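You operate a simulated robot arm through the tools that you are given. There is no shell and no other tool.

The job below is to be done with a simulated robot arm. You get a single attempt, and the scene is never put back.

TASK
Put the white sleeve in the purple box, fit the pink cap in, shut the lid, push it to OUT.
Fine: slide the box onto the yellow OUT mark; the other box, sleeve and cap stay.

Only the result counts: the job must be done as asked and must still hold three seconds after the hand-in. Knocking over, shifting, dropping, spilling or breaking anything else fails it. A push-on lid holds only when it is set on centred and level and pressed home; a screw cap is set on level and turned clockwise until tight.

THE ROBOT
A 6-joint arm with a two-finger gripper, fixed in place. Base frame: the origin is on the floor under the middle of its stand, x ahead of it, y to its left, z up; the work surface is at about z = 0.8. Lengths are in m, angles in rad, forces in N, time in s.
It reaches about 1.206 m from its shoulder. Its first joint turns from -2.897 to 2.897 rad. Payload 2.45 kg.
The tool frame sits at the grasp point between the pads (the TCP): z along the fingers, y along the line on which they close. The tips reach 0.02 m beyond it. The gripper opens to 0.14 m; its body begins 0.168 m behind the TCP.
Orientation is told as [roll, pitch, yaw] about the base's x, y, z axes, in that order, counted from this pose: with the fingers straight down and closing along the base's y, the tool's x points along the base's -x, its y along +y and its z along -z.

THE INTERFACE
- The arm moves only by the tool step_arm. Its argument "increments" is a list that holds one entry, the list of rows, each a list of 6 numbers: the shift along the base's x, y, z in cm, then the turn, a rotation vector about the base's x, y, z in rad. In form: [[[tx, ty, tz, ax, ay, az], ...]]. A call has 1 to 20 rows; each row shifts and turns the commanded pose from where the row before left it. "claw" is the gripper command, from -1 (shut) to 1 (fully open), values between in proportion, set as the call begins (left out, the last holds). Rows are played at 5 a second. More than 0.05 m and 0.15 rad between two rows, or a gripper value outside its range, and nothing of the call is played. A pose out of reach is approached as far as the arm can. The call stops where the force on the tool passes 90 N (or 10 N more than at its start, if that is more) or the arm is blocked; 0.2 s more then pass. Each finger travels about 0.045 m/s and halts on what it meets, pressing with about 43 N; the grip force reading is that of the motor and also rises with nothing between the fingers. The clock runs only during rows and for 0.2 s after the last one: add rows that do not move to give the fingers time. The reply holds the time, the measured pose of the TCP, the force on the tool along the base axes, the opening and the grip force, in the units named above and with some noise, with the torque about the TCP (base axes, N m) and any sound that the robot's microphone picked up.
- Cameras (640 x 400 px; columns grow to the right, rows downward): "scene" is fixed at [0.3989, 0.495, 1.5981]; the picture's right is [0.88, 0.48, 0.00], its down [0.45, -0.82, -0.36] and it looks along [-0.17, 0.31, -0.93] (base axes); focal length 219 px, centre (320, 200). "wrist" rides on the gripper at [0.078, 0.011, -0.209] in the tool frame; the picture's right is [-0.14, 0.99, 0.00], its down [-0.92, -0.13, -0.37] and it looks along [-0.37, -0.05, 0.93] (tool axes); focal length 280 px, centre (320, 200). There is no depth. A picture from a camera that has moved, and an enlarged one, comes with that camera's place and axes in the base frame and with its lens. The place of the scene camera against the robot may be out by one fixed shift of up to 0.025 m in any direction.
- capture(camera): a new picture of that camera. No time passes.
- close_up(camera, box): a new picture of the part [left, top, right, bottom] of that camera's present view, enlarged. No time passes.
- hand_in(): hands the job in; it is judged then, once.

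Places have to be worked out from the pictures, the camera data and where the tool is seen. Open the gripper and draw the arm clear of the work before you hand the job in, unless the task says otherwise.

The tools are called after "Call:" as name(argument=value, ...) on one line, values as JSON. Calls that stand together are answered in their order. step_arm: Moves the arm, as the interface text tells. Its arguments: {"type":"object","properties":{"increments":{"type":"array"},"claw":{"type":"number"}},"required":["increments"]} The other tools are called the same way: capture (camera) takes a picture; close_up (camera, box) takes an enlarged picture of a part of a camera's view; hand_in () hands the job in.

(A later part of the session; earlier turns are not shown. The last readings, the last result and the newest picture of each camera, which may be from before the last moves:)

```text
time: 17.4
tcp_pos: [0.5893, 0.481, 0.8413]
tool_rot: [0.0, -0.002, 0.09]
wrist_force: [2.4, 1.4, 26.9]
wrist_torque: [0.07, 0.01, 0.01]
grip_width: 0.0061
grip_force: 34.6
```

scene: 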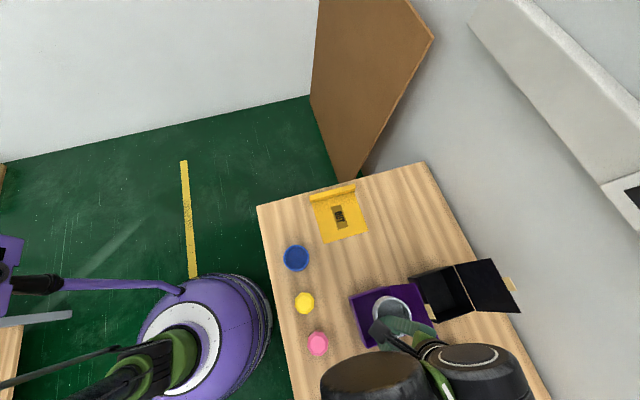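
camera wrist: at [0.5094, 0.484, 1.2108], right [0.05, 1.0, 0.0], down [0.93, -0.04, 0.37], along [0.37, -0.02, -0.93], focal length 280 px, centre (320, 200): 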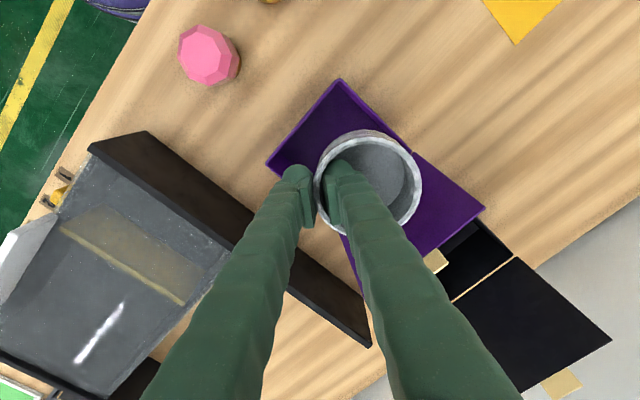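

Floor contact at TCP z ≈ 0.841 (27 N). I ease up about 1 mm and open the fingers a few millimetres each to release.

Call:
step_arm(increments=[[[0, 0, 0.1, 0, 0, 0], [0, 0, 0, 0, 0, 0]]])

Call:
step_arm(increments=[[[0, 0, 0, 0, 0, 0], [0, 0, 0, 0, 0, 0], [0, 0, 0, 0, 0, 0]]], claw=-0.8)

Call:
close_up(camera="wrist", box=[200, 65, 480, 285])

```text
time: 18.0
tcp_pos: [0.5871, 0.4803, 0.8448]
tool_rot: [-0.001, -0.001, 0.09]
wrist_force: [-1.7, 0.6, 9.3]
wrist_torque: [-0.04, 0.11, 0.02]
grip_width: 0.006
grip_force: 33.9
```

```text
time: 18.8
tcp_pos: [0.5887, 0.4807, 0.8424]
tool_rot: [0.0, 0.0, 0.092]
wrist_force: [-0.3, -0.1, 0.0]
wrist_torque: [0.02, 0.0, 0.01]
grip_width: 0.0142
grip_force: 0.0
```

```text
1.82 times, centred on (340, 175) of wrist
camera zoom: at [0.5088, 0.484, 1.0527], right [0.05, 1.0, 0.0], down [0.93, -0.04, 0.37], along [0.37, -0.02, -0.93], focal length 510 px, centre (284, 246)
```

zoom: 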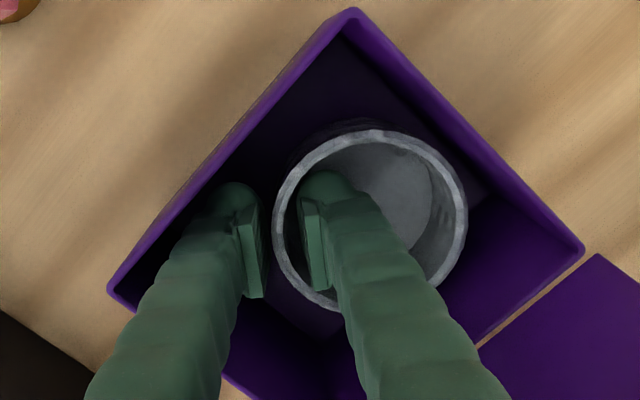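

Sleeve is released and standing on the box floor. I withdraw straight up, then widen the grip so I can put one finger in the cup (the other outside the box corner) and nudge the sleeve to the box centre, leaving room for the fingers when placing the cap.

Call:
step_arm(increments=[[[0, 0, 1, 0, 0, 0], [0, 0, 2, 0, 0, 0], [0, 0, 2.5, 0, 0, 0], [0, 0, 3, 0, 0, 0], [0, 0, 0, 0, 0, 0]]])

Call:
step_arm(increments=[[[0.1, -1.1, 0, 0, 0, 0], [0.1, -1.1, 0, 0, 0, 0], [0.1, -1.15, 0, 0, 0, 0], [0, 0, 0, 0, 0, 0], [0, 0, 0, 0, 0, 0], [0, 0, 0, 0, 0, 0]]], claw=0.571)

Call:
capture(camera="wrist")

Call:
close_up(camera="wrist", box=[220, 65, 470, 285])

```text
time: 20.0
tcp_pos: [0.5879, 0.4803, 0.9278]
tool_rot: [0.001, 0.001, 0.091]
wrist_force: [-0.3, -0.2, -1.2]
wrist_torque: [0.02, -0.01, 0.02]
grip_width: 0.0138
grip_force: 0.0
```

```text
time: 21.4
tcp_pos: [0.5915, 0.4472, 0.929]
tool_rot: [0.0, -0.001, 0.092]
wrist_force: [-0.8, -1.3, 1.2]
wrist_torque: [0.03, -0.04, -0.02]
grip_width: 0.11
grip_force: 0.0
```

```text
taken
camera wrist: at [0.5124, 0.4503, 1.138], right [0.05, 1.0, 0.0], down [0.93, -0.04, 0.37], along [0.37, -0.02, -0.93], focal length 280 px, centre (320, 200)
```

wrist: 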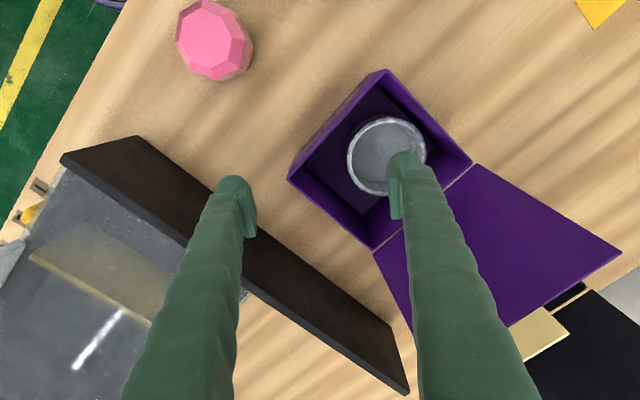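

```text
1.82 times, centred on (345, 175) of wrist
camera zoom: at [0.5124, 0.4503, 1.138], right [0.05, 1.0, 0.0], down [0.93, -0.04, 0.37], along [0.37, -0.02, -0.93], focal length 510 px, centre (274, 246)
```

zoom: 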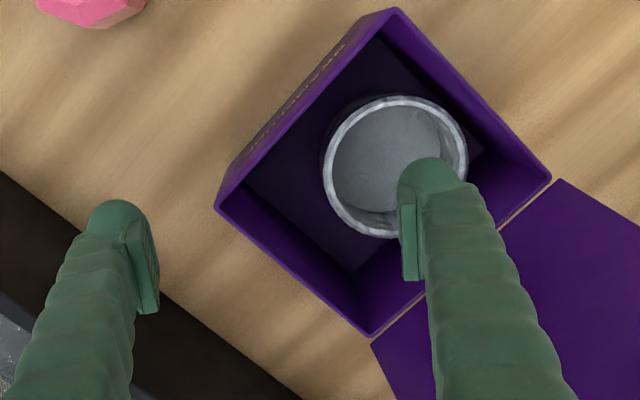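

Sleeve centre is about (0.5845, 0.517) and box centre (0.587, 0.502). The inner finger is over the cup's middle and the other is outside the corner; I lower to 11 mm above the cup floor and then slide about 33 mm toward -y to centre it.

Call:
step_arm(increments=[[[0, 0, -2.5, 0, 0, 0], [0, 0, -2.5, 0, 0, 0], [0, 0, -2.0, 0, 0, 0], [0, 0, -1.2, 0, 0, 0], [0, 0, 0, 0, 0, 0]]])

Call:
close_up(camera="wrist", box=[220, 65, 470, 285])

```text
time: 22.6
tcp_pos: [0.5922, 0.4478, 0.8458]
tool_rot: [0.0, 0.0, 0.092]
wrist_force: [-0.6, 1.0, -0.2]
wrist_torque: [0.0, -0.01, -0.01]
grip_width: 0.1101
grip_force: 0.1
```

```text
1.82 times, centred on (345, 175) of wrist
camera zoom: at [0.5119, 0.4507, 1.0555], right [0.05, 1.0, 0.0], down [0.93, -0.04, 0.37], along [0.37, -0.02, -0.93], focal length 510 px, centre (274, 246)
```

zoom: 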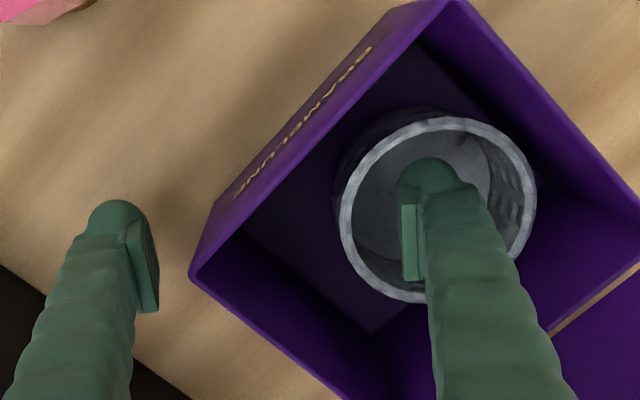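

One finger is in the cup, the other outside the box. I now slide toward -y in small steps.

Call:
step_arm(increments=[[[0.05, -0.7, 0, 0, 0, 0], [0.05, -0.7, 0, 0, 0, 0], [0.05, -0.6, 0, 0, 0, 0], [0.05, -0.5, 0, 0, 0, 0], [0.05, -0.4, 0, 0, 0, 0], [0.05, -0.4, 0, 0, 0, 0], [0, 0, 0, 0, 0, 0]]])

Call:
close_up(camera="wrist", box=[220, 65, 470, 285])

```text
time: 24.2
tcp_pos: [0.5943, 0.4141, 0.8455]
tool_rot: [0.0, 0.0, 0.09]
wrist_force: [0.4, -0.3, 0.5]
wrist_torque: [0.02, 0.01, 0.01]
grip_width: 0.1098
grip_force: 0.0
```

```text
1.82 times, centred on (345, 175) of wrist
camera zoom: at [0.515, 0.4171, 1.0557], right [0.05, 1.0, 0.0], down [0.93, -0.04, 0.37], along [0.37, -0.02, -0.93], focal length 510 px, centre (274, 246)
```

zoom: 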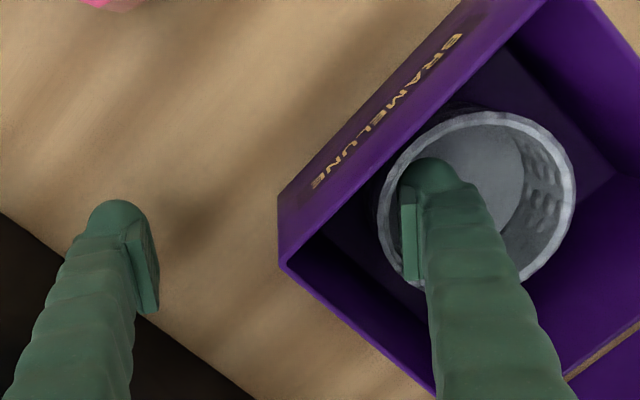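

The sleeve slid to about (0.586, 0.500), near the box centre. I back off slightly, rise, and take a look at the result.

Call:
step_arm(increments=[[[0, 0.5, 0, 0, 0, 0], [0, 0, 2, 0, 0, 0], [0, 0, 4, 0, 0, 0], [0, 0, 4, 0, 0, 0], [-2.5, 0, 4, 0, 0, 0], [-4, 0, 2, 0, 0, 0], [0, 0, 0, 0, 0, 0]]])

Call:
capture(camera="wrist")

Call:
close_up(camera="scene", box=[290, 260, 450, 380])

```text
time: 25.8
tcp_pos: [0.5296, 0.4199, 1.0082]
tool_rot: [0.0, 0.001, 0.09]
wrist_force: [-0.1, -0.1, -0.1]
wrist_torque: [-0.01, -0.04, -0.01]
grip_width: 0.11
grip_force: 0.0
```

```text
taken
camera wrist: at [0.4497, 0.4233, 1.2174], right [0.05, 1.0, 0.0], down [0.93, -0.04, 0.37], along [0.37, -0.02, -0.93], focal length 280 px, centre (320, 200)
```

wrist: 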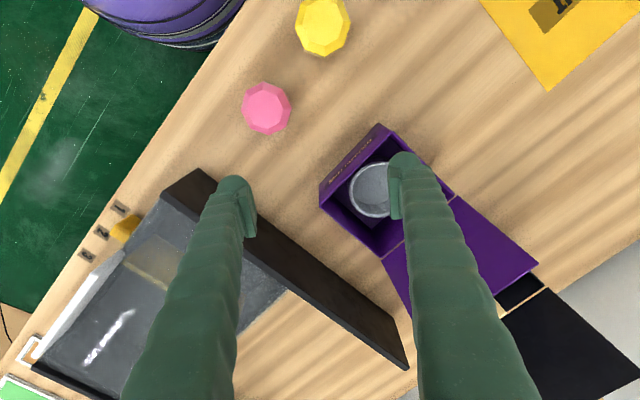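

```text
3.33 times, centred on (370, 320) of scene
camera zoom: at [0.3989, 0.495, 1.5981], right [0.88, 0.48, 0.0], down [0.45, -0.82, -0.36], along [-0.17, 0.31, -0.93], focal length 729 px, centre (153, -200)
```

zoom: 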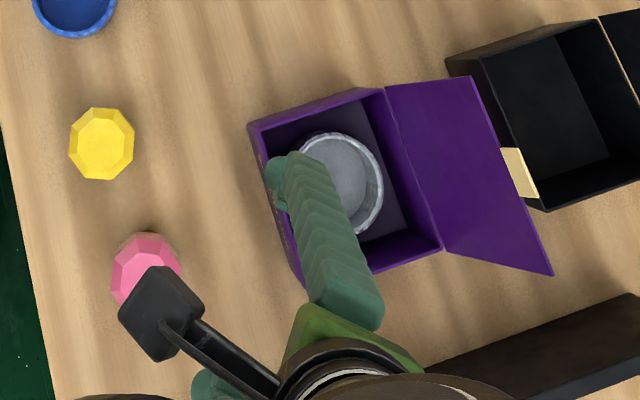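

Sleeve is centred. Now I go above the pink cap with the gripper yawed to −25° so the pads face flats of the octagon and stay clear of the yellow cap.

Call:
step_arm(increments=[[[-1.19, -1.24, -0.9, 0, 0, -0.105], [-1.19, -1.24, -0.9, 0, 0, -0.105], [-1.19, -1.24, -0.9, 0, 0, -0.105], [-1.19, -1.24, -0.9, 0, 0, -0.105], [-1.19, -1.24, -0.9, 0, 0, -0.106], [0, 0, 0, 0, 0, 0]]], claw=0.214)

Call:
capture(camera="wrist")

Call:
close_up(camera="wrist", box=[240, 100, 420, 240])

Call:
capture(camera="scene")

```text
time: 27.2
tcp_pos: [0.4688, 0.3579, 0.962]
tool_rot: [0.0, 0.0, -0.436]
wrist_force: [-0.6, 0.2, 0.1]
wrist_torque: [0.0, 0.01, 0.01]
grip_width: 0.0852
grip_force: 0.1
```

```text
taken
camera wrist: at [0.4027, 0.3998, 1.1708], right [0.54, 0.84, 0.0], down [0.78, -0.51, 0.37], along [0.31, -0.2, -0.93], focal length 280 px, centre (320, 200)
```

wrist: 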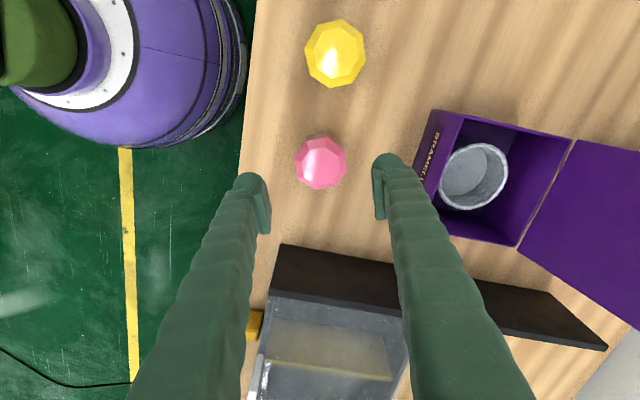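

```text
2.86 times, centred on (330, 170) of wrist
camera zoom: at [0.4027, 0.3998, 1.1708], right [0.54, 0.84, 0.0], down [0.78, -0.51, 0.37], along [0.31, -0.2, -0.93], focal length 801 px, centre (291, 286)
```

zoom: 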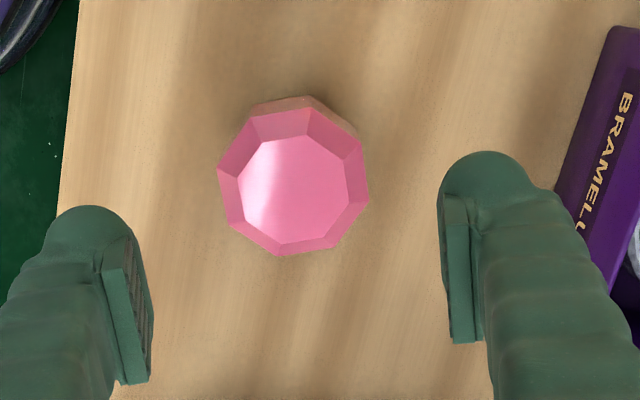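

```text
taken
```

scene: 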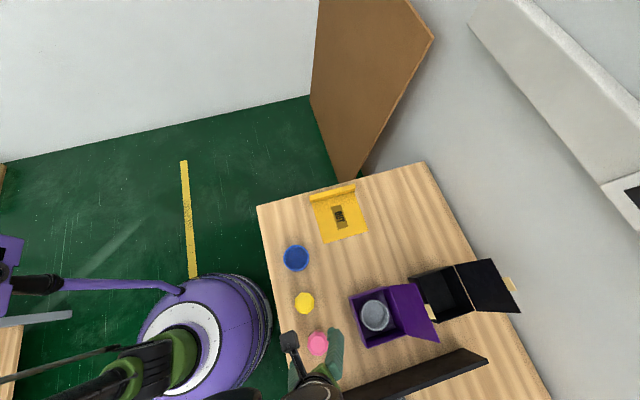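

The cap centre computes to (0.4696, 0.357), matching the TCP, and the flats are aligned with the pads. I descend to z ≈ 0.857 and close on the knob.

Call:
step_arm(increments=[[[0, 0, -3, 0, 0, 0], [0, 0, -3, 0, 0, 0], [0, 0, -2.5, 0, 0, 0], [0, 0, -1.4, 0, 0, 0], [0, 0, -0.5, 0, 0, 0], [0, 0, 0, 0, 0, 0]]])

Call:
close_up(camera="wrist", box=[220, 100, 440, 280])

Call:
close_up(camera="scene", box=[270, 290, 370, 400])

```text
time: 28.6
tcp_pos: [0.4698, 0.3559, 0.8569]
tool_rot: [0.002, -0.001, -0.437]
wrist_force: [-0.3, 0.0, 0.4]
wrist_torque: [0.0, 0.02, 0.01]
grip_width: 0.0848
grip_force: 0.2
```

```text
2.22 times, centred on (330, 190) of wrist
camera zoom: at [0.4034, 0.3995, 1.0669], right [0.54, 0.84, 0.0], down [0.78, -0.5, 0.37], along [0.31, -0.2, -0.93], focal length 623 px, centre (298, 222)
```

zoom: 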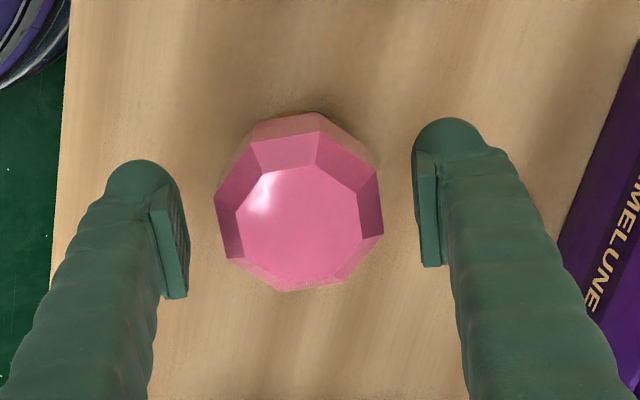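

```text
3.64 times, centred on (320, 345) of scene
camera zoom: at [0.3989, 0.495, 1.5981], right [0.88, 0.48, 0.0], down [0.45, -0.82, -0.36], along [-0.17, 0.31, -0.93], focal length 795 px, centre (320, -327)
```

zoom: 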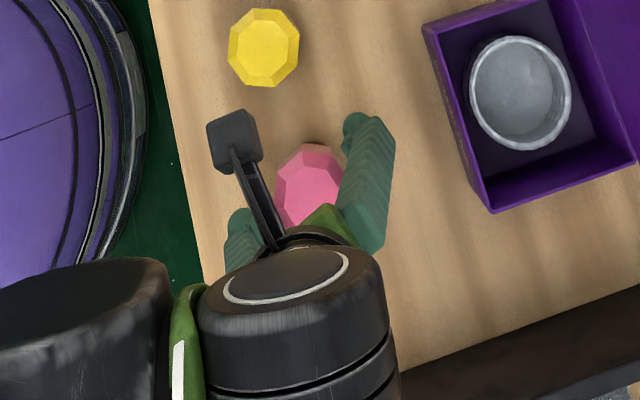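

Both pads straddle the cap evenly. Closing the gripper.

Call:
step_arm(increments=[[[0, 0, 0, 0, 0, 0], [0, 0, 0, 0, 0, 0], [0, 0, 0, 0, 0, 0], [0, 0, 0, 0, 0, 0], [0, 0, 0, 0, 0, 0]]], claw=-1)

Call:
step_arm(increments=[[[0, 0, 0.5, 0, 0, 0], [0, 0, 1.5, 0, 0, 0], [0, 0, 2.5, 0, 0, 0], [0, 0, 3, 0, 0, 0], [0, 0, 0, 0, 0, 0]]])

Call:
capture(camera="wrist")

Call:
close_up(camera="scene", box=[270, 290, 370, 400])

```text
time: 29.8
tcp_pos: [0.471, 0.3569, 0.8575]
tool_rot: [0.0, 0.001, -0.437]
wrist_force: [-1.0, 0.6, 0.0]
wrist_torque: [0.01, 0.01, 0.0]
grip_width: 0.0603
grip_force: 42.5
```

```text
time: 31.0
tcp_pos: [0.4698, 0.357, 0.933]
tool_rot: [0.0, 0.002, -0.436]
wrist_force: [0.3, -0.1, -1.5]
wrist_torque: [0.03, -0.01, -0.01]
grip_width: 0.0603
grip_force: 43.0
```

```text
taken
camera wrist: at [0.4031, 0.3998, 1.1417], right [0.54, 0.84, 0.0], down [0.78, -0.5, 0.37], along [0.31, -0.2, -0.93], focal length 280 px, centre (320, 200)
```

wrist: 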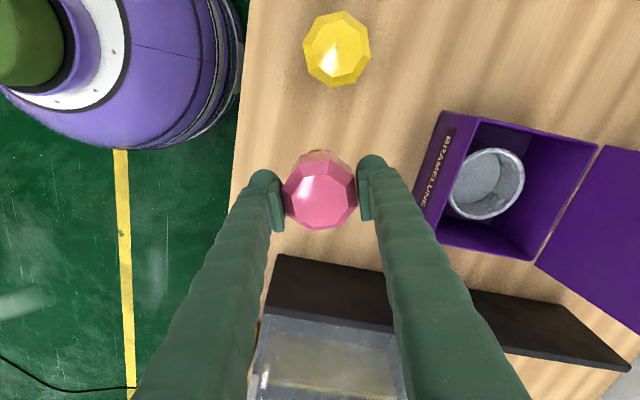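

```text
3.64 times, centred on (320, 345) of scene
camera zoom: at [0.3989, 0.495, 1.5981], right [0.88, 0.48, 0.0], down [0.45, -0.82, -0.36], along [-0.17, 0.31, -0.93], focal length 795 px, centre (320, -327)
```

zoom: 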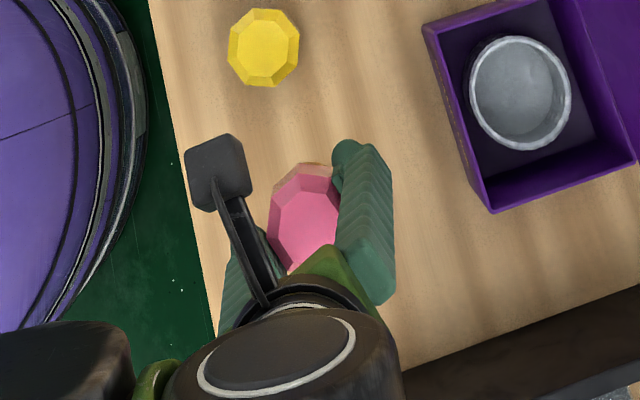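

Cap is held (0.060 m across flats). I'll zoom to see whether the brown base came along.

Call:
close_up(camera="wrist", box=[250, 120, 390, 250])

Call:
step_arm(increments=[[[0, 0, 3, 0, 0, 0], [1.5, 1.8, 2, 0, 0, 0.1], [2, 2.5, 1, 0, 0, 0.1], [2, 2.5, 0, 0, 0, 0.1], [0, 0, 0, 0, 0, 0]]])

Call:
capture(camera="wrist")

Call:
capture(camera="scene")

```text
3.08 times, centred on (320, 185) of wrist
camera zoom: at [0.4031, 0.3998, 1.1417], right [0.54, 0.84, 0.0], down [0.78, -0.5, 0.37], along [0.31, -0.2, -0.93], focal length 863 px, centre (320, 246)
```

zoom: 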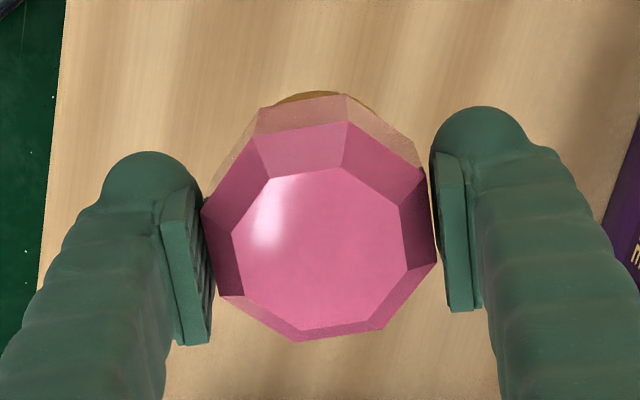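

```text
time: 32.2
tcp_pos: [0.5247, 0.4258, 0.9912]
tool_rot: [0.001, 0.0, -0.136]
wrist_force: [-0.1, -0.7, -1.8]
wrist_torque: [0.0, -0.02, 0.01]
grip_width: 0.0605
grip_force: 43.2
```

```text
taken
camera wrist: at [0.4489, 0.447, 1.2018], right [0.27, 0.96, 0.0], down [0.9, -0.25, 0.37], along [0.36, -0.1, -0.93], focal length 280 px, centre (320, 200)
```

wrist: 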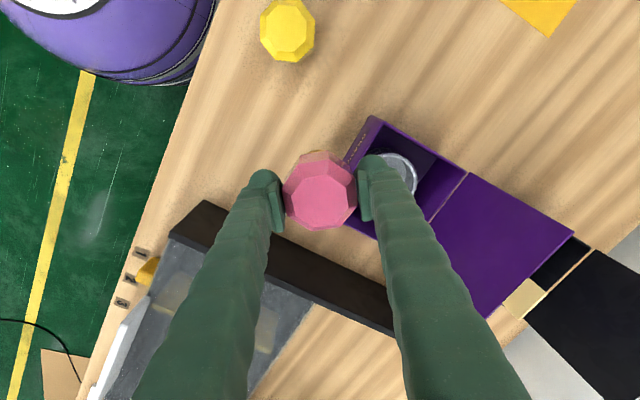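

```text
taken
```

scene: 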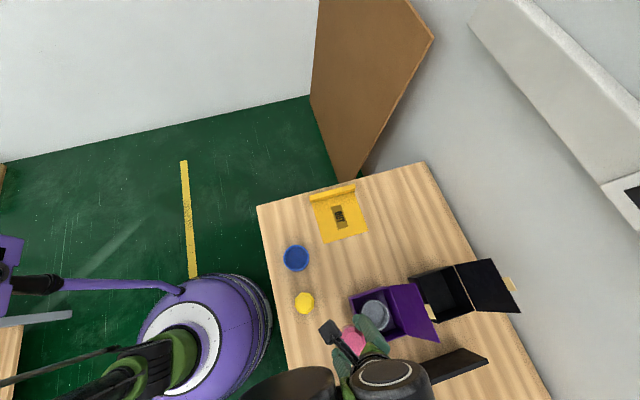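

The cap came up with its brown foot, so total cap height is about 0.073 m. Sleeve centre from the last full view is (0.5856, 0.4999); I move the cap over it with a yaw of about +0.087 rad.

Call:
step_arm(increments=[[[2.03, 2.49, 0, 0, 0, 0.0745], [2.03, 2.49, 0, 0, 0, 0.0745], [2.02, 2.49, 0, 0, 0, 0.0745], [0, 0, 0, 0, 0, 0]]])

Call:
capture(camera="wrist")

Call:
close_up(camera="wrist", box=[220, 60, 440, 240])

Call:
close_up(camera="scene", box=[335, 255, 455, 365])

```text
time: 33.2
tcp_pos: [0.5861, 0.4998, 0.9923]
tool_rot: [0.0, 0.0, 0.088]
wrist_force: [-0.5, 0.1, -0.4]
wrist_torque: [0.0, 0.0, -0.01]
grip_width: 0.0604
grip_force: 43.2
```

```text
taken
camera wrist: at [0.5067, 0.5034, 1.2024], right [0.05, 1.0, 0.0], down [0.93, -0.05, 0.37], along [0.37, -0.02, -0.93], focal length 280 px, centre (320, 200)
```

wrist: 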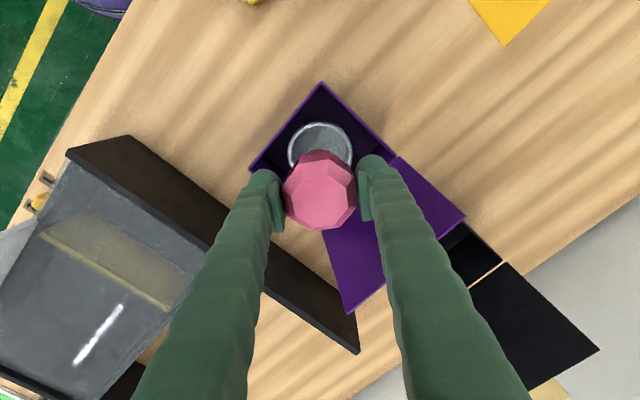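

```text
2.22 times, centred on (330, 150) of wrist
camera zoom: at [0.5067, 0.5034, 1.2024], right [0.05, 1.0, 0.0], down [0.93, -0.05, 0.37], along [0.37, -0.02, -0.93], focal length 623 px, centre (298, 311)
```

zoom: 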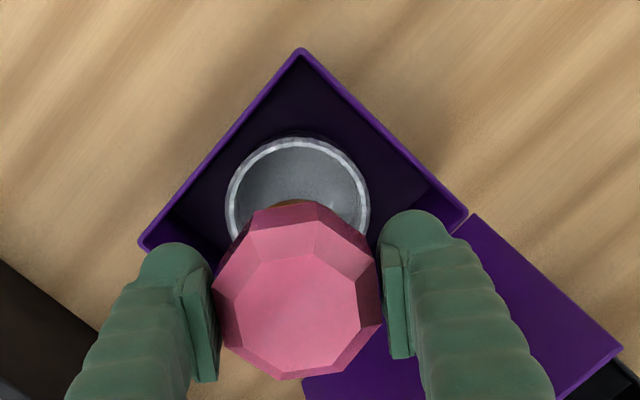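

```text
3.64 times, centred on (395, 310) of scene
camera zoom: at [0.3989, 0.495, 1.5981], right [0.88, 0.48, 0.0], down [0.45, -0.82, -0.36], along [-0.17, 0.31, -0.93], focal length 795 px, centre (47, -200)
```

zoom: 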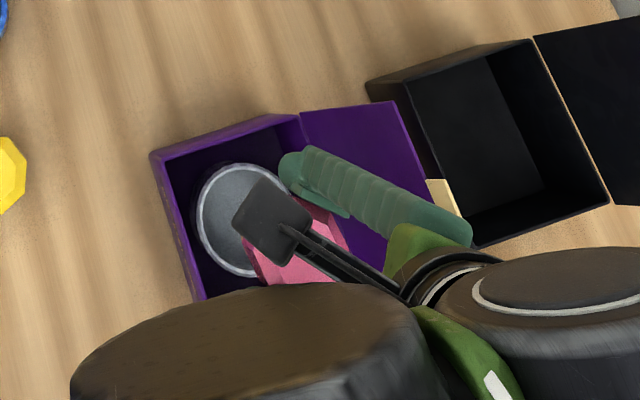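

Cap is centred over the sleeve within about 1 mm. I lower in stages, watching the gaps and force.

Call:
step_arm(increments=[[[0, 0, -2.5, 0, 0, 0], [0, 0, -2.5, 0, 0, 0], [0, 0, -1.7, 0, 0, 0], [0, 0, 0, 0, 0, 0]]])

Call:
close_up(camera="wrist", box=[200, 60, 450, 260])

Call:
close_up(camera="scene", box=[335, 255, 455, 365])

```text
time: 34.2
tcp_pos: [0.5855, 0.4994, 0.9259]
tool_rot: [-0.001, 0.0, 0.085]
wrist_force: [0.6, -0.4, -0.9]
wrist_torque: [-0.03, -0.02, -0.01]
grip_width: 0.0601
grip_force: 43.7
```

```text
2.00 times, centred on (325, 160) of wrist
camera zoom: at [0.5065, 0.5028, 1.135], right [0.05, 1.0, 0.0], down [0.93, -0.05, 0.37], along [0.37, -0.02, -0.93], focal length 561 px, centre (310, 280)
```

zoom: 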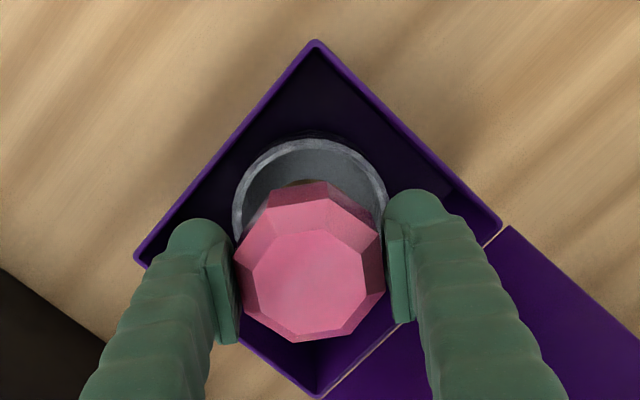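

```text
3.64 times, centred on (395, 310) of scene
camera zoom: at [0.3989, 0.495, 1.5981], right [0.88, 0.48, 0.0], down [0.45, -0.82, -0.36], along [-0.17, 0.31, -0.93], focal length 795 px, centre (47, -200)
```

zoom: 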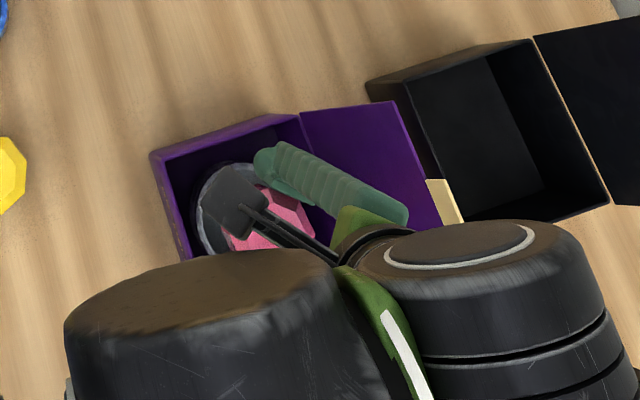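

Lateral alignment still good. Lower further to where the foot enters the cup.

Call:
step_arm(increments=[[[0, 0, -1.5, 0, 0, 0], [0, 0, -1.5, 0, 0, 0], [0, 0, -0.8, 0, 0, 0], [0, 0, 0, 0, 0, 0]]])

Call:
close_up(camera="wrist", box=[200, 60, 450, 260])

```text
time: 35.2
tcp_pos: [0.5849, 0.5003, 0.8876]
tool_rot: [0.0, 0.0, 0.086]
wrist_force: [-0.4, -0.6, -1.0]
wrist_torque: [0.0, -0.04, 0.01]
grip_width: 0.0603
grip_force: 43.1
```

```text
2.00 times, centred on (325, 160) of wrist
camera zoom: at [0.5062, 0.5031, 1.0968], right [0.05, 1.0, 0.0], down [0.93, -0.05, 0.37], along [0.37, -0.02, -0.93], focal length 561 px, centre (310, 280)
```

zoom: 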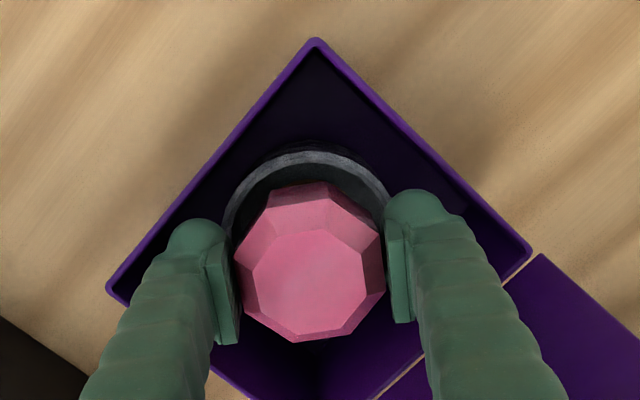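

No contact yet; the foot is inside the cup. I continue in small steps to touch down.

Call:
step_arm(increments=[[[0, 0, -0.5, 0, 0, 0], [0, 0, -0.4, 0, 0, 0], [0, 0, -0.2, 0, 0, 0], [0, 0, 0, 0, 0, 0]]])

```text
time: 36.2
tcp_pos: [0.5857, 0.499, 0.876]
tool_rot: [-0.002, 0.001, 0.088]
wrist_force: [-0.3, 0.2, -0.8]
wrist_torque: [0.01, 0.0, 0.01]
grip_width: 0.0602
grip_force: 42.8
```

Call:
step_arm(increments=[[[0, 0, -0.2, 0, 0, 0], [0, 0, -0.15, 0, 0, 0], [0, 0, 0, 0, 0, 0]]])

```text
time: 37.0
tcp_pos: [0.5854, 0.4986, 0.873]
tool_rot: [0.001, 0.0, 0.087]
wrist_force: [-0.3, -0.1, -1.0]
wrist_torque: [0.01, -0.02, 0.0]
grip_width: 0.0603
grip_force: 42.6
```

Still no contact; continuing in 2 mm steps.

Call:
step_arm(increments=[[[0, 0, -0.2, 0, 0, 0], [0, 0, -0.1, 0, 0, 0], [0, 0, 0, 0, 0, 0]]])

Call:
close_up(camera="wrist", box=[200, 60, 450, 260])

```text
time: 37.8
tcp_pos: [0.5862, 0.4985, 0.8699]
tool_rot: [0.0, -0.001, 0.087]
wrist_force: [-0.2, -0.3, -1.7]
wrist_torque: [0.02, 0.02, 0.0]
grip_width: 0.0602
grip_force: 43.2
```

```text
2.00 times, centred on (325, 160) of wrist
camera zoom: at [0.5059, 0.5036, 1.0792], right [0.05, 1.0, 0.0], down [0.93, -0.05, 0.37], along [0.37, -0.02, -0.93], focal length 561 px, centre (310, 280)
```

zoom: 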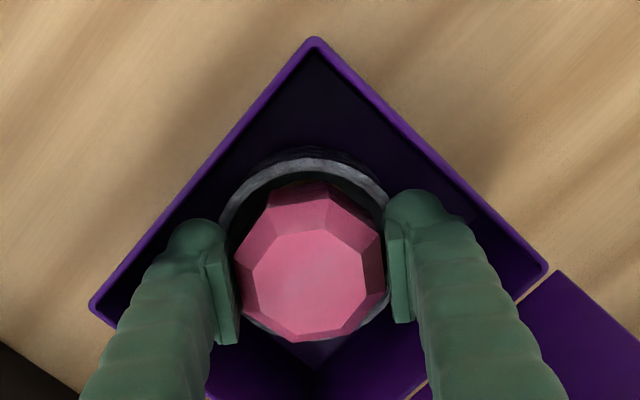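

Tips are now about at the cup rim height; one more small step, then I release — any remaining drop would be a millimetre or two.

Call:
step_arm(increments=[[[0, 0, -0.1, 0, 0, 0], [0, 0, 0, 0, 0, 0]]])

```text
time: 38.4
tcp_pos: [0.5861, 0.5006, 0.8685]
tool_rot: [0.0, 0.001, 0.086]
wrist_force: [0.0, -0.1, -0.2]
wrist_torque: [0.01, 0.02, 0.01]
grip_width: 0.0601
grip_force: 42.3
```

Call:
step_arm(increments=[[[0, 0, -0.1, 0, 0, 0], [0, 0, 0, 0, 0, 0]]])

Call:
close_up(camera="wrist", box=[250, 110, 400, 240])

```text
time: 39.0
tcp_pos: [0.5863, 0.5008, 0.8679]
tool_rot: [0.0, -0.001, 0.088]
wrist_force: [-0.5, -0.4, -0.9]
wrist_torque: [-0.01, -0.01, -0.02]
grip_width: 0.0601
grip_force: 43.0
```

```text
3.08 times, centred on (325, 175) of wrist
camera zoom: at [0.5061, 0.5034, 1.0773], right [0.05, 1.0, 0.0], down [0.93, -0.05, 0.37], along [0.37, -0.02, -0.93], focal length 863 px, centre (305, 277)
```

zoom: 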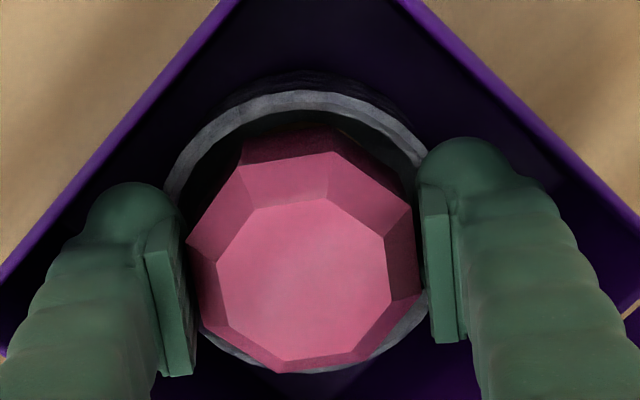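

Still free; the cap is fully within the cup. I release by opening only about 4 mm per side.

Call:
step_arm(increments=[[[0, 0, 0, 0, 0, 0], [0, 0, 0, 0, 0, 0], [0, 0, 0, 0, 0, 0]]], claw=-0.03)

Call:
close_up(camera="wrist", box=[250, 110, 400, 240])

```text
time: 39.8
tcp_pos: [0.5853, 0.5, 0.8682]
tool_rot: [0.0, -0.001, 0.088]
wrist_force: [0.2, 0.3, 0.5]
wrist_torque: [0.02, -0.01, -0.01]
grip_width: 0.0678
grip_force: 0.1
```

```text
3.08 times, centred on (325, 175) of wrist
camera zoom: at [0.5061, 0.5034, 1.0774], right [0.05, 1.0, 0.0], down [0.93, -0.05, 0.37], along [0.37, -0.02, -0.93], focal length 863 px, centre (305, 277)
```

zoom: 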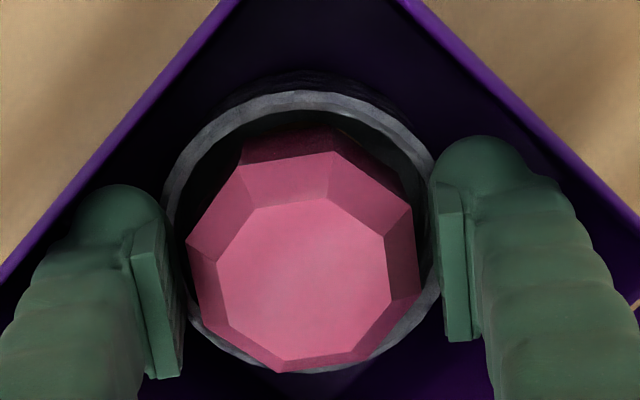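

The cap stayed in place with no visible drop, so it's seated on the cup floor. I raise straight up and inspect.

Call:
step_arm(increments=[[[0, 0, 1, 0, 0, 0], [0, 0, 2, 0, 0, 0], [0, 0, 3, 0, 0, 0], [0, 0, 4, 0, 0, 0], [-3, -1, 3, 0, 0, 0], [-4, -1, 1, 0, 0, 0], [0, 0, 0, 0, 0, 0]]])

Call:
capture(camera="wrist")

Call:
close_up(camera="wrist", box=[240, 80, 400, 260])

Call:
close_up(camera="scene", box=[335, 255, 455, 365])

```text
time: 41.4
tcp_pos: [0.515, 0.4792, 1.0075]
tool_rot: [0.0, 0.0, 0.087]
wrist_force: [0.3, 0.5, 0.5]
wrist_torque: [-0.02, 0.02, -0.03]
grip_width: 0.0678
grip_force: 0.0
```

```text
taken
camera wrist: at [0.4356, 0.4832, 1.2183], right [0.05, 1.0, 0.0], down [0.93, -0.05, 0.37], along [0.37, -0.02, -0.93], focal length 280 px, centre (320, 200)
```

wrist: 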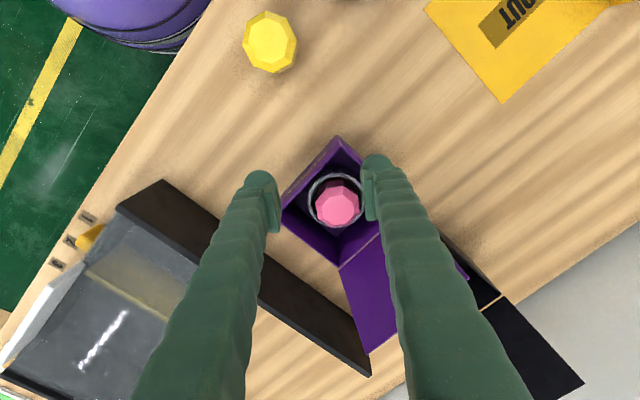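

```text
2.22 times, centred on (320, 170) of wrist
camera zoom: at [0.4356, 0.4832, 1.2183], right [0.05, 1.0, 0.0], down [0.93, -0.05, 0.37], along [0.37, -0.02, -0.93], focal length 623 px, centre (320, 267)
```

zoom: 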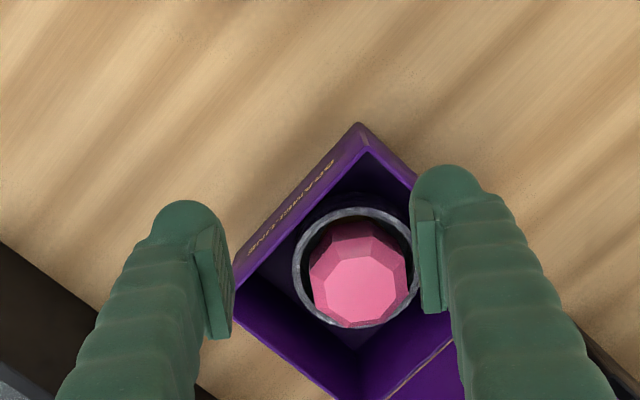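

```text
3.64 times, centred on (395, 310) of scene
camera zoom: at [0.3989, 0.495, 1.5981], right [0.88, 0.48, 0.0], down [0.45, -0.82, -0.36], along [-0.17, 0.31, -0.93], focal length 795 px, centre (47, -200)
```

zoom: 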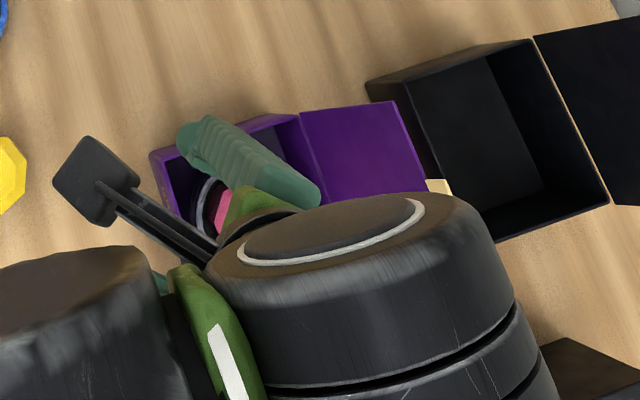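

The cap sits upright in the sleeve, both in the purple box (cap top about 0.884, just under the rim). Next I close the fingers, rise above the lid, turn 45° and go behind the lid to push it shut.

Call:
step_arm(increments=[[[0, 0, 4.6, 0, 0, 0.14], [0, 0, 4.8, 0, 0, 0.14], [3.2, 2.17, 0, 0, 0, 0.14], [3.2, 2.17, 0, 0, 0, 0.14], [3.2, 2.17, 0, 0, 0, 0.138], [3.2, 2.17, 0, 0, 0, 0], [3.2, 2.17, 0, 0, 0, 0], [0, 0, 0, 0, 0, 0]]], claw=-1)

Call:
capture(camera="wrist")

Call:
capture(camera="scene")

```text
time: 43.2
tcp_pos: [0.6761, 0.587, 1.1015]
tool_rot: [0.0, 0.001, 0.787]
wrist_force: [-0.7, -1.2, 0.6]
wrist_torque: [-0.02, 0.0, -0.03]
grip_width: 0.0
grip_force: 29.1
```

```text
taken
camera wrist: at [0.6122, 0.5394, 1.3113], right [-0.6, 0.8, 0.0], down [0.74, 0.56, 0.37], along [0.29, 0.22, -0.93], focal length 280 px, centre (320, 200)
```

wrist: 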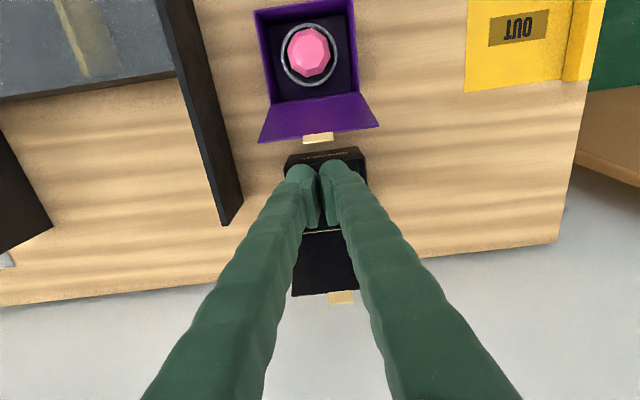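

```text
taken
```

scene: 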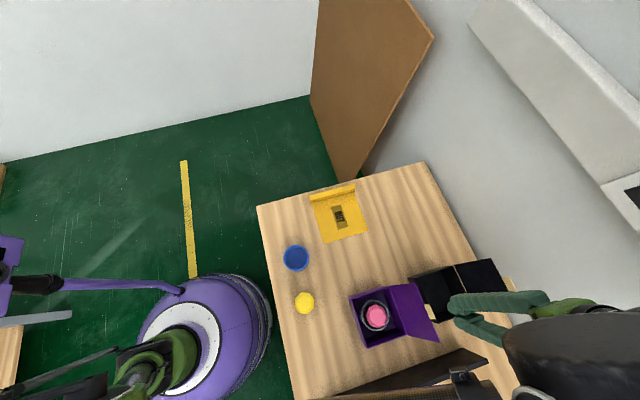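

A clear top-down view of the box with its contents and the lid. I'll zoom to measure lid edge, tab and the gap to the black box.

Call:
close_up(camera="wrist", box=[240, 80, 400, 180])

Call:
close_up(camera="wrist", box=[240, 0, 380, 110])

Call:
close_up(camera="wrist", box=[260, 130, 400, 310])

```text
4.00 times, centred on (320, 130) of wrist
camera zoom: at [0.6122, 0.5394, 1.3113], right [-0.6, 0.8, 0.0], down [0.74, 0.56, 0.37], along [0.29, 0.22, -0.93], focal length 1122 px, centre (320, 480)
```

zoom: 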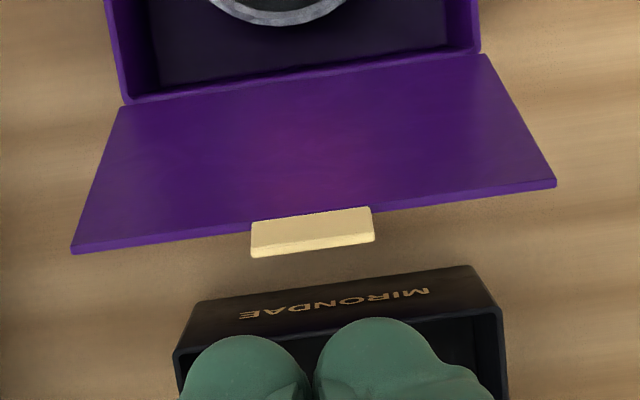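

```text
3.64 times, centred on (310, 55) of wrist
camera zoom: at [0.6122, 0.5394, 1.3113], right [-0.6, 0.8, 0.0], down [0.74, 0.56, 0.37], along [0.29, 0.22, -0.93], focal length 1020 px, centre (356, 727)
```

zoom: 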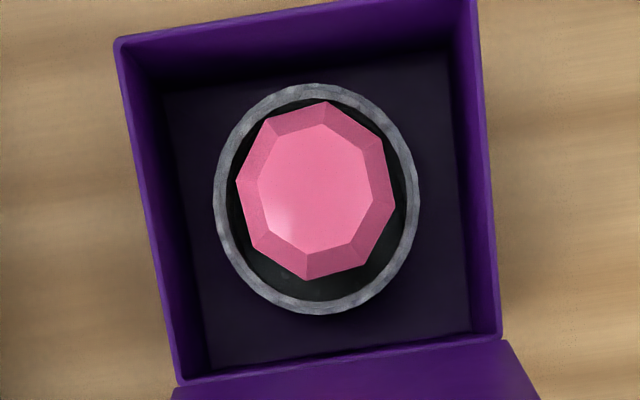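

```text
2.22 times, centred on (330, 220) of wrist
camera zoom: at [0.6122, 0.5394, 1.3113], right [-0.6, 0.8, 0.0], down [0.74, 0.56, 0.37], along [0.29, 0.22, -0.93], focal length 623 px, centre (298, 156)
```

zoom: 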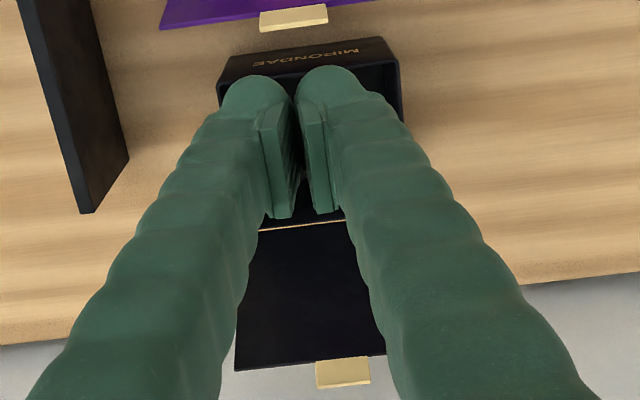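

Lid free edge is at about e2 = 0.86 (the +x+y diagonal), z ≈ 1.01, tab just beyond; the black box front starts well below. I shift 8 mm further back and lower the closed fingers behind the lid, staying above the black box.

Call:
step_arm(increments=[[[0.57, 0.57, 0, 0, 0, 0], [0, 0, -4.2, 0, 0, 0], [0, 0, -4.2, 0, 0, 0], [0, 0, -4.2, 0, 0, 0], [0, 0, 0, 0, 0, 0]]])

Call:
capture(camera="wrist")

Call:
capture(camera="scene")

```text
time: 44.4
tcp_pos: [0.6828, 0.5948, 0.9757]
tool_rot: [0.001, 0.0, 0.785]
wrist_force: [0.7, -0.8, -0.2]
wrist_torque: [0.0, -0.02, 0.01]
grip_width: 0.0
grip_force: 29.1
```

```text
taken
camera wrist: at [0.6186, 0.5465, 1.1846], right [-0.6, 0.8, 0.0], down [0.74, 0.56, 0.37], along [0.29, 0.22, -0.93], focal length 280 px, centre (320, 200)
```

wrist: 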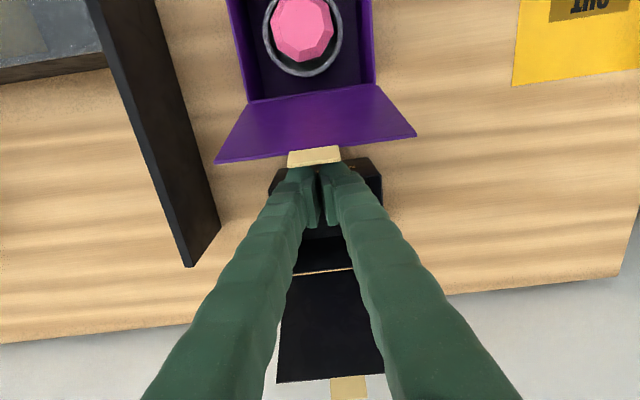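

```text
taken
```

scene: 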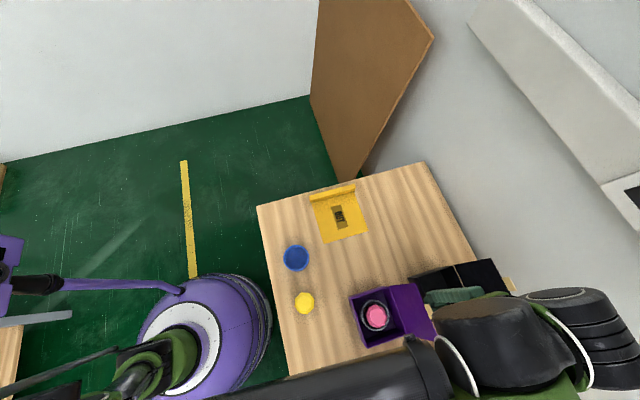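

The fingers are behind the tab. I push gently toward −e2 (toward the box) a few centimetres and watch the lid.

Call:
step_arm(increments=[[[-0.57, -0.57, 0, 0, 0, 0], [-0.57, -0.57, 0, 0, 0, 0], [-0.57, -0.57, 0, 0, 0, 0], [-0.57, -0.57, 0, 0, 0, 0], [0, 0, 0, 0, 0, 0]]])

Call:
capture(camera="wrist")

```text
time: 45.6
tcp_pos: [0.6582, 0.5723, 0.9763]
tool_rot: [0.0, 0.0, 0.786]
wrist_force: [0.1, 0.4, -0.1]
wrist_torque: [0.0, -0.01, 0.02]
grip_width: 0.0001
grip_force: 29.1
```

```text
taken
camera wrist: at [0.5953, 0.5236, 1.1851], right [-0.6, 0.8, 0.0], down [0.74, 0.56, 0.37], along [0.29, 0.22, -0.93], focal length 280 px, centre (320, 200)
```

wrist: 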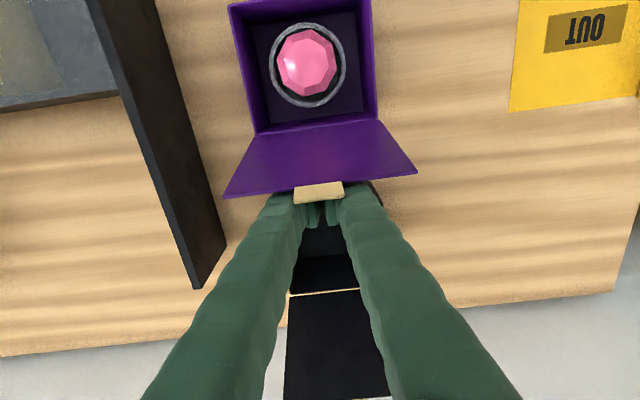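

Call:
step_arm(increments=[[[-0.57, -0.57, 0, 0, 0, 0], [-0.57, -0.57, 0, 0, 0, 0], [-0.57, -0.57, 0, 0, 0, 0], [0, 0, 0, 0, 0, 0]]])

Call:
capture(camera="wrist")

```text
time: 46.6
tcp_pos: [0.6413, 0.5551, 0.9758]
tool_rot: [0.0, 0.001, 0.785]
wrist_force: [0.0, -0.2, 0.3]
wrist_torque: [0.03, -0.01, -0.01]
grip_width: 0.0
grip_force: 29.2
```

```text
taken
camera wrist: at [0.5783, 0.5057, 1.1848], right [-0.6, 0.8, 0.0], down [0.74, 0.56, 0.37], along [0.29, 0.22, -0.93], focal length 280 px, centre (320, 200)
```

wrist: 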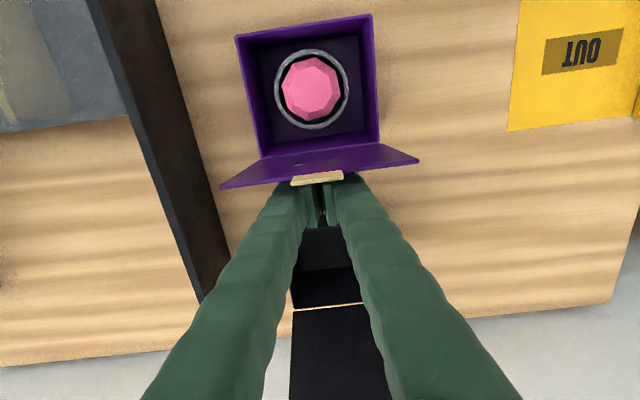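

The lid is rotating up with the fingers, near vertical now. I continue pushing.

Call:
step_arm(increments=[[[-0.57, -0.57, 0, 0, 0, 0], [-0.57, -0.57, 0, 0, 0, 0], [-0.57, -0.57, 0, 0, 0, 0], [0, 0, 0, 0, 0, 0]]])

Call:
capture(camera="wrist")

Call:
capture(camera="scene")

```text
time: 47.6
tcp_pos: [0.6255, 0.5364, 0.9758]
tool_rot: [0.001, 0.001, 0.786]
wrist_force: [0.7, 0.5, 0.9]
wrist_torque: [0.01, -0.01, 0.01]
grip_width: 0.0004
grip_force: 29.7
```

```text
taken
camera wrist: at [0.5612, 0.489, 1.1854], right [-0.6, 0.8, 0.0], down [0.74, 0.56, 0.37], along [0.29, 0.22, -0.93], focal length 280 px, centre (320, 200)
```

wrist: 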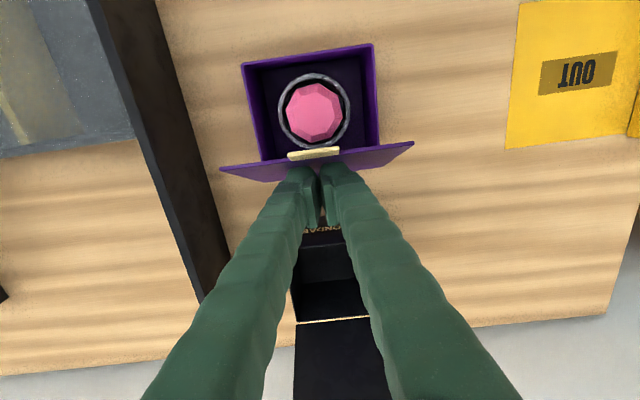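

```text
taken
```

scene: 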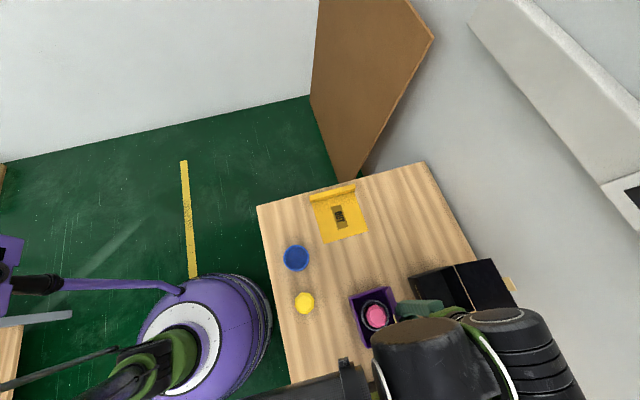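

The lid has just passed vertical and follows the fingers. I now track the closing arc: moving forward while lowering.

Call:
step_arm(increments=[[[-0.7, -0.7, -0.3, 0, 0, 0], [-0.7, -0.7, -0.3, 0, 0, 0], [-0.67, -0.67, -0.45, 0, 0, 0], [-0.67, -0.67, -0.45, 0, 0, 0], [0, 0, 0, 0, 0, 0]]])

Call:
capture(camera="wrist")

Call:
close_up(camera="scene", box=[335, 255, 455, 365])

```text
time: 48.8
tcp_pos: [0.5964, 0.5095, 0.9608]
tool_rot: [0.001, 0.0, 0.786]
wrist_force: [0.8, 0.8, 0.4]
wrist_torque: [0.01, -0.02, 0.0]
grip_width: 0.0002
grip_force: 30.0
```

```text
taken
camera wrist: at [0.5334, 0.4614, 1.1704], right [-0.6, 0.8, 0.0], down [0.74, 0.56, 0.37], along [0.29, 0.22, -0.93], focal length 280 px, centre (320, 200)
```

wrist: 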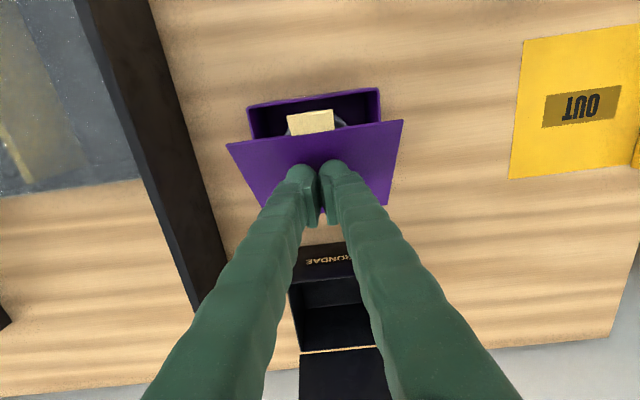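

```text
3.64 times, centred on (395, 310) of scene
camera zoom: at [0.3989, 0.495, 1.5981], right [0.88, 0.48, 0.0], down [0.45, -0.82, -0.36], along [-0.17, 0.31, -0.93], focal length 795 px, centre (47, -200)
```

zoom: 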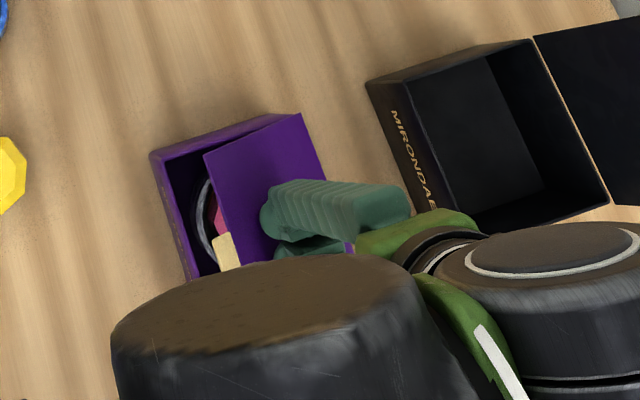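

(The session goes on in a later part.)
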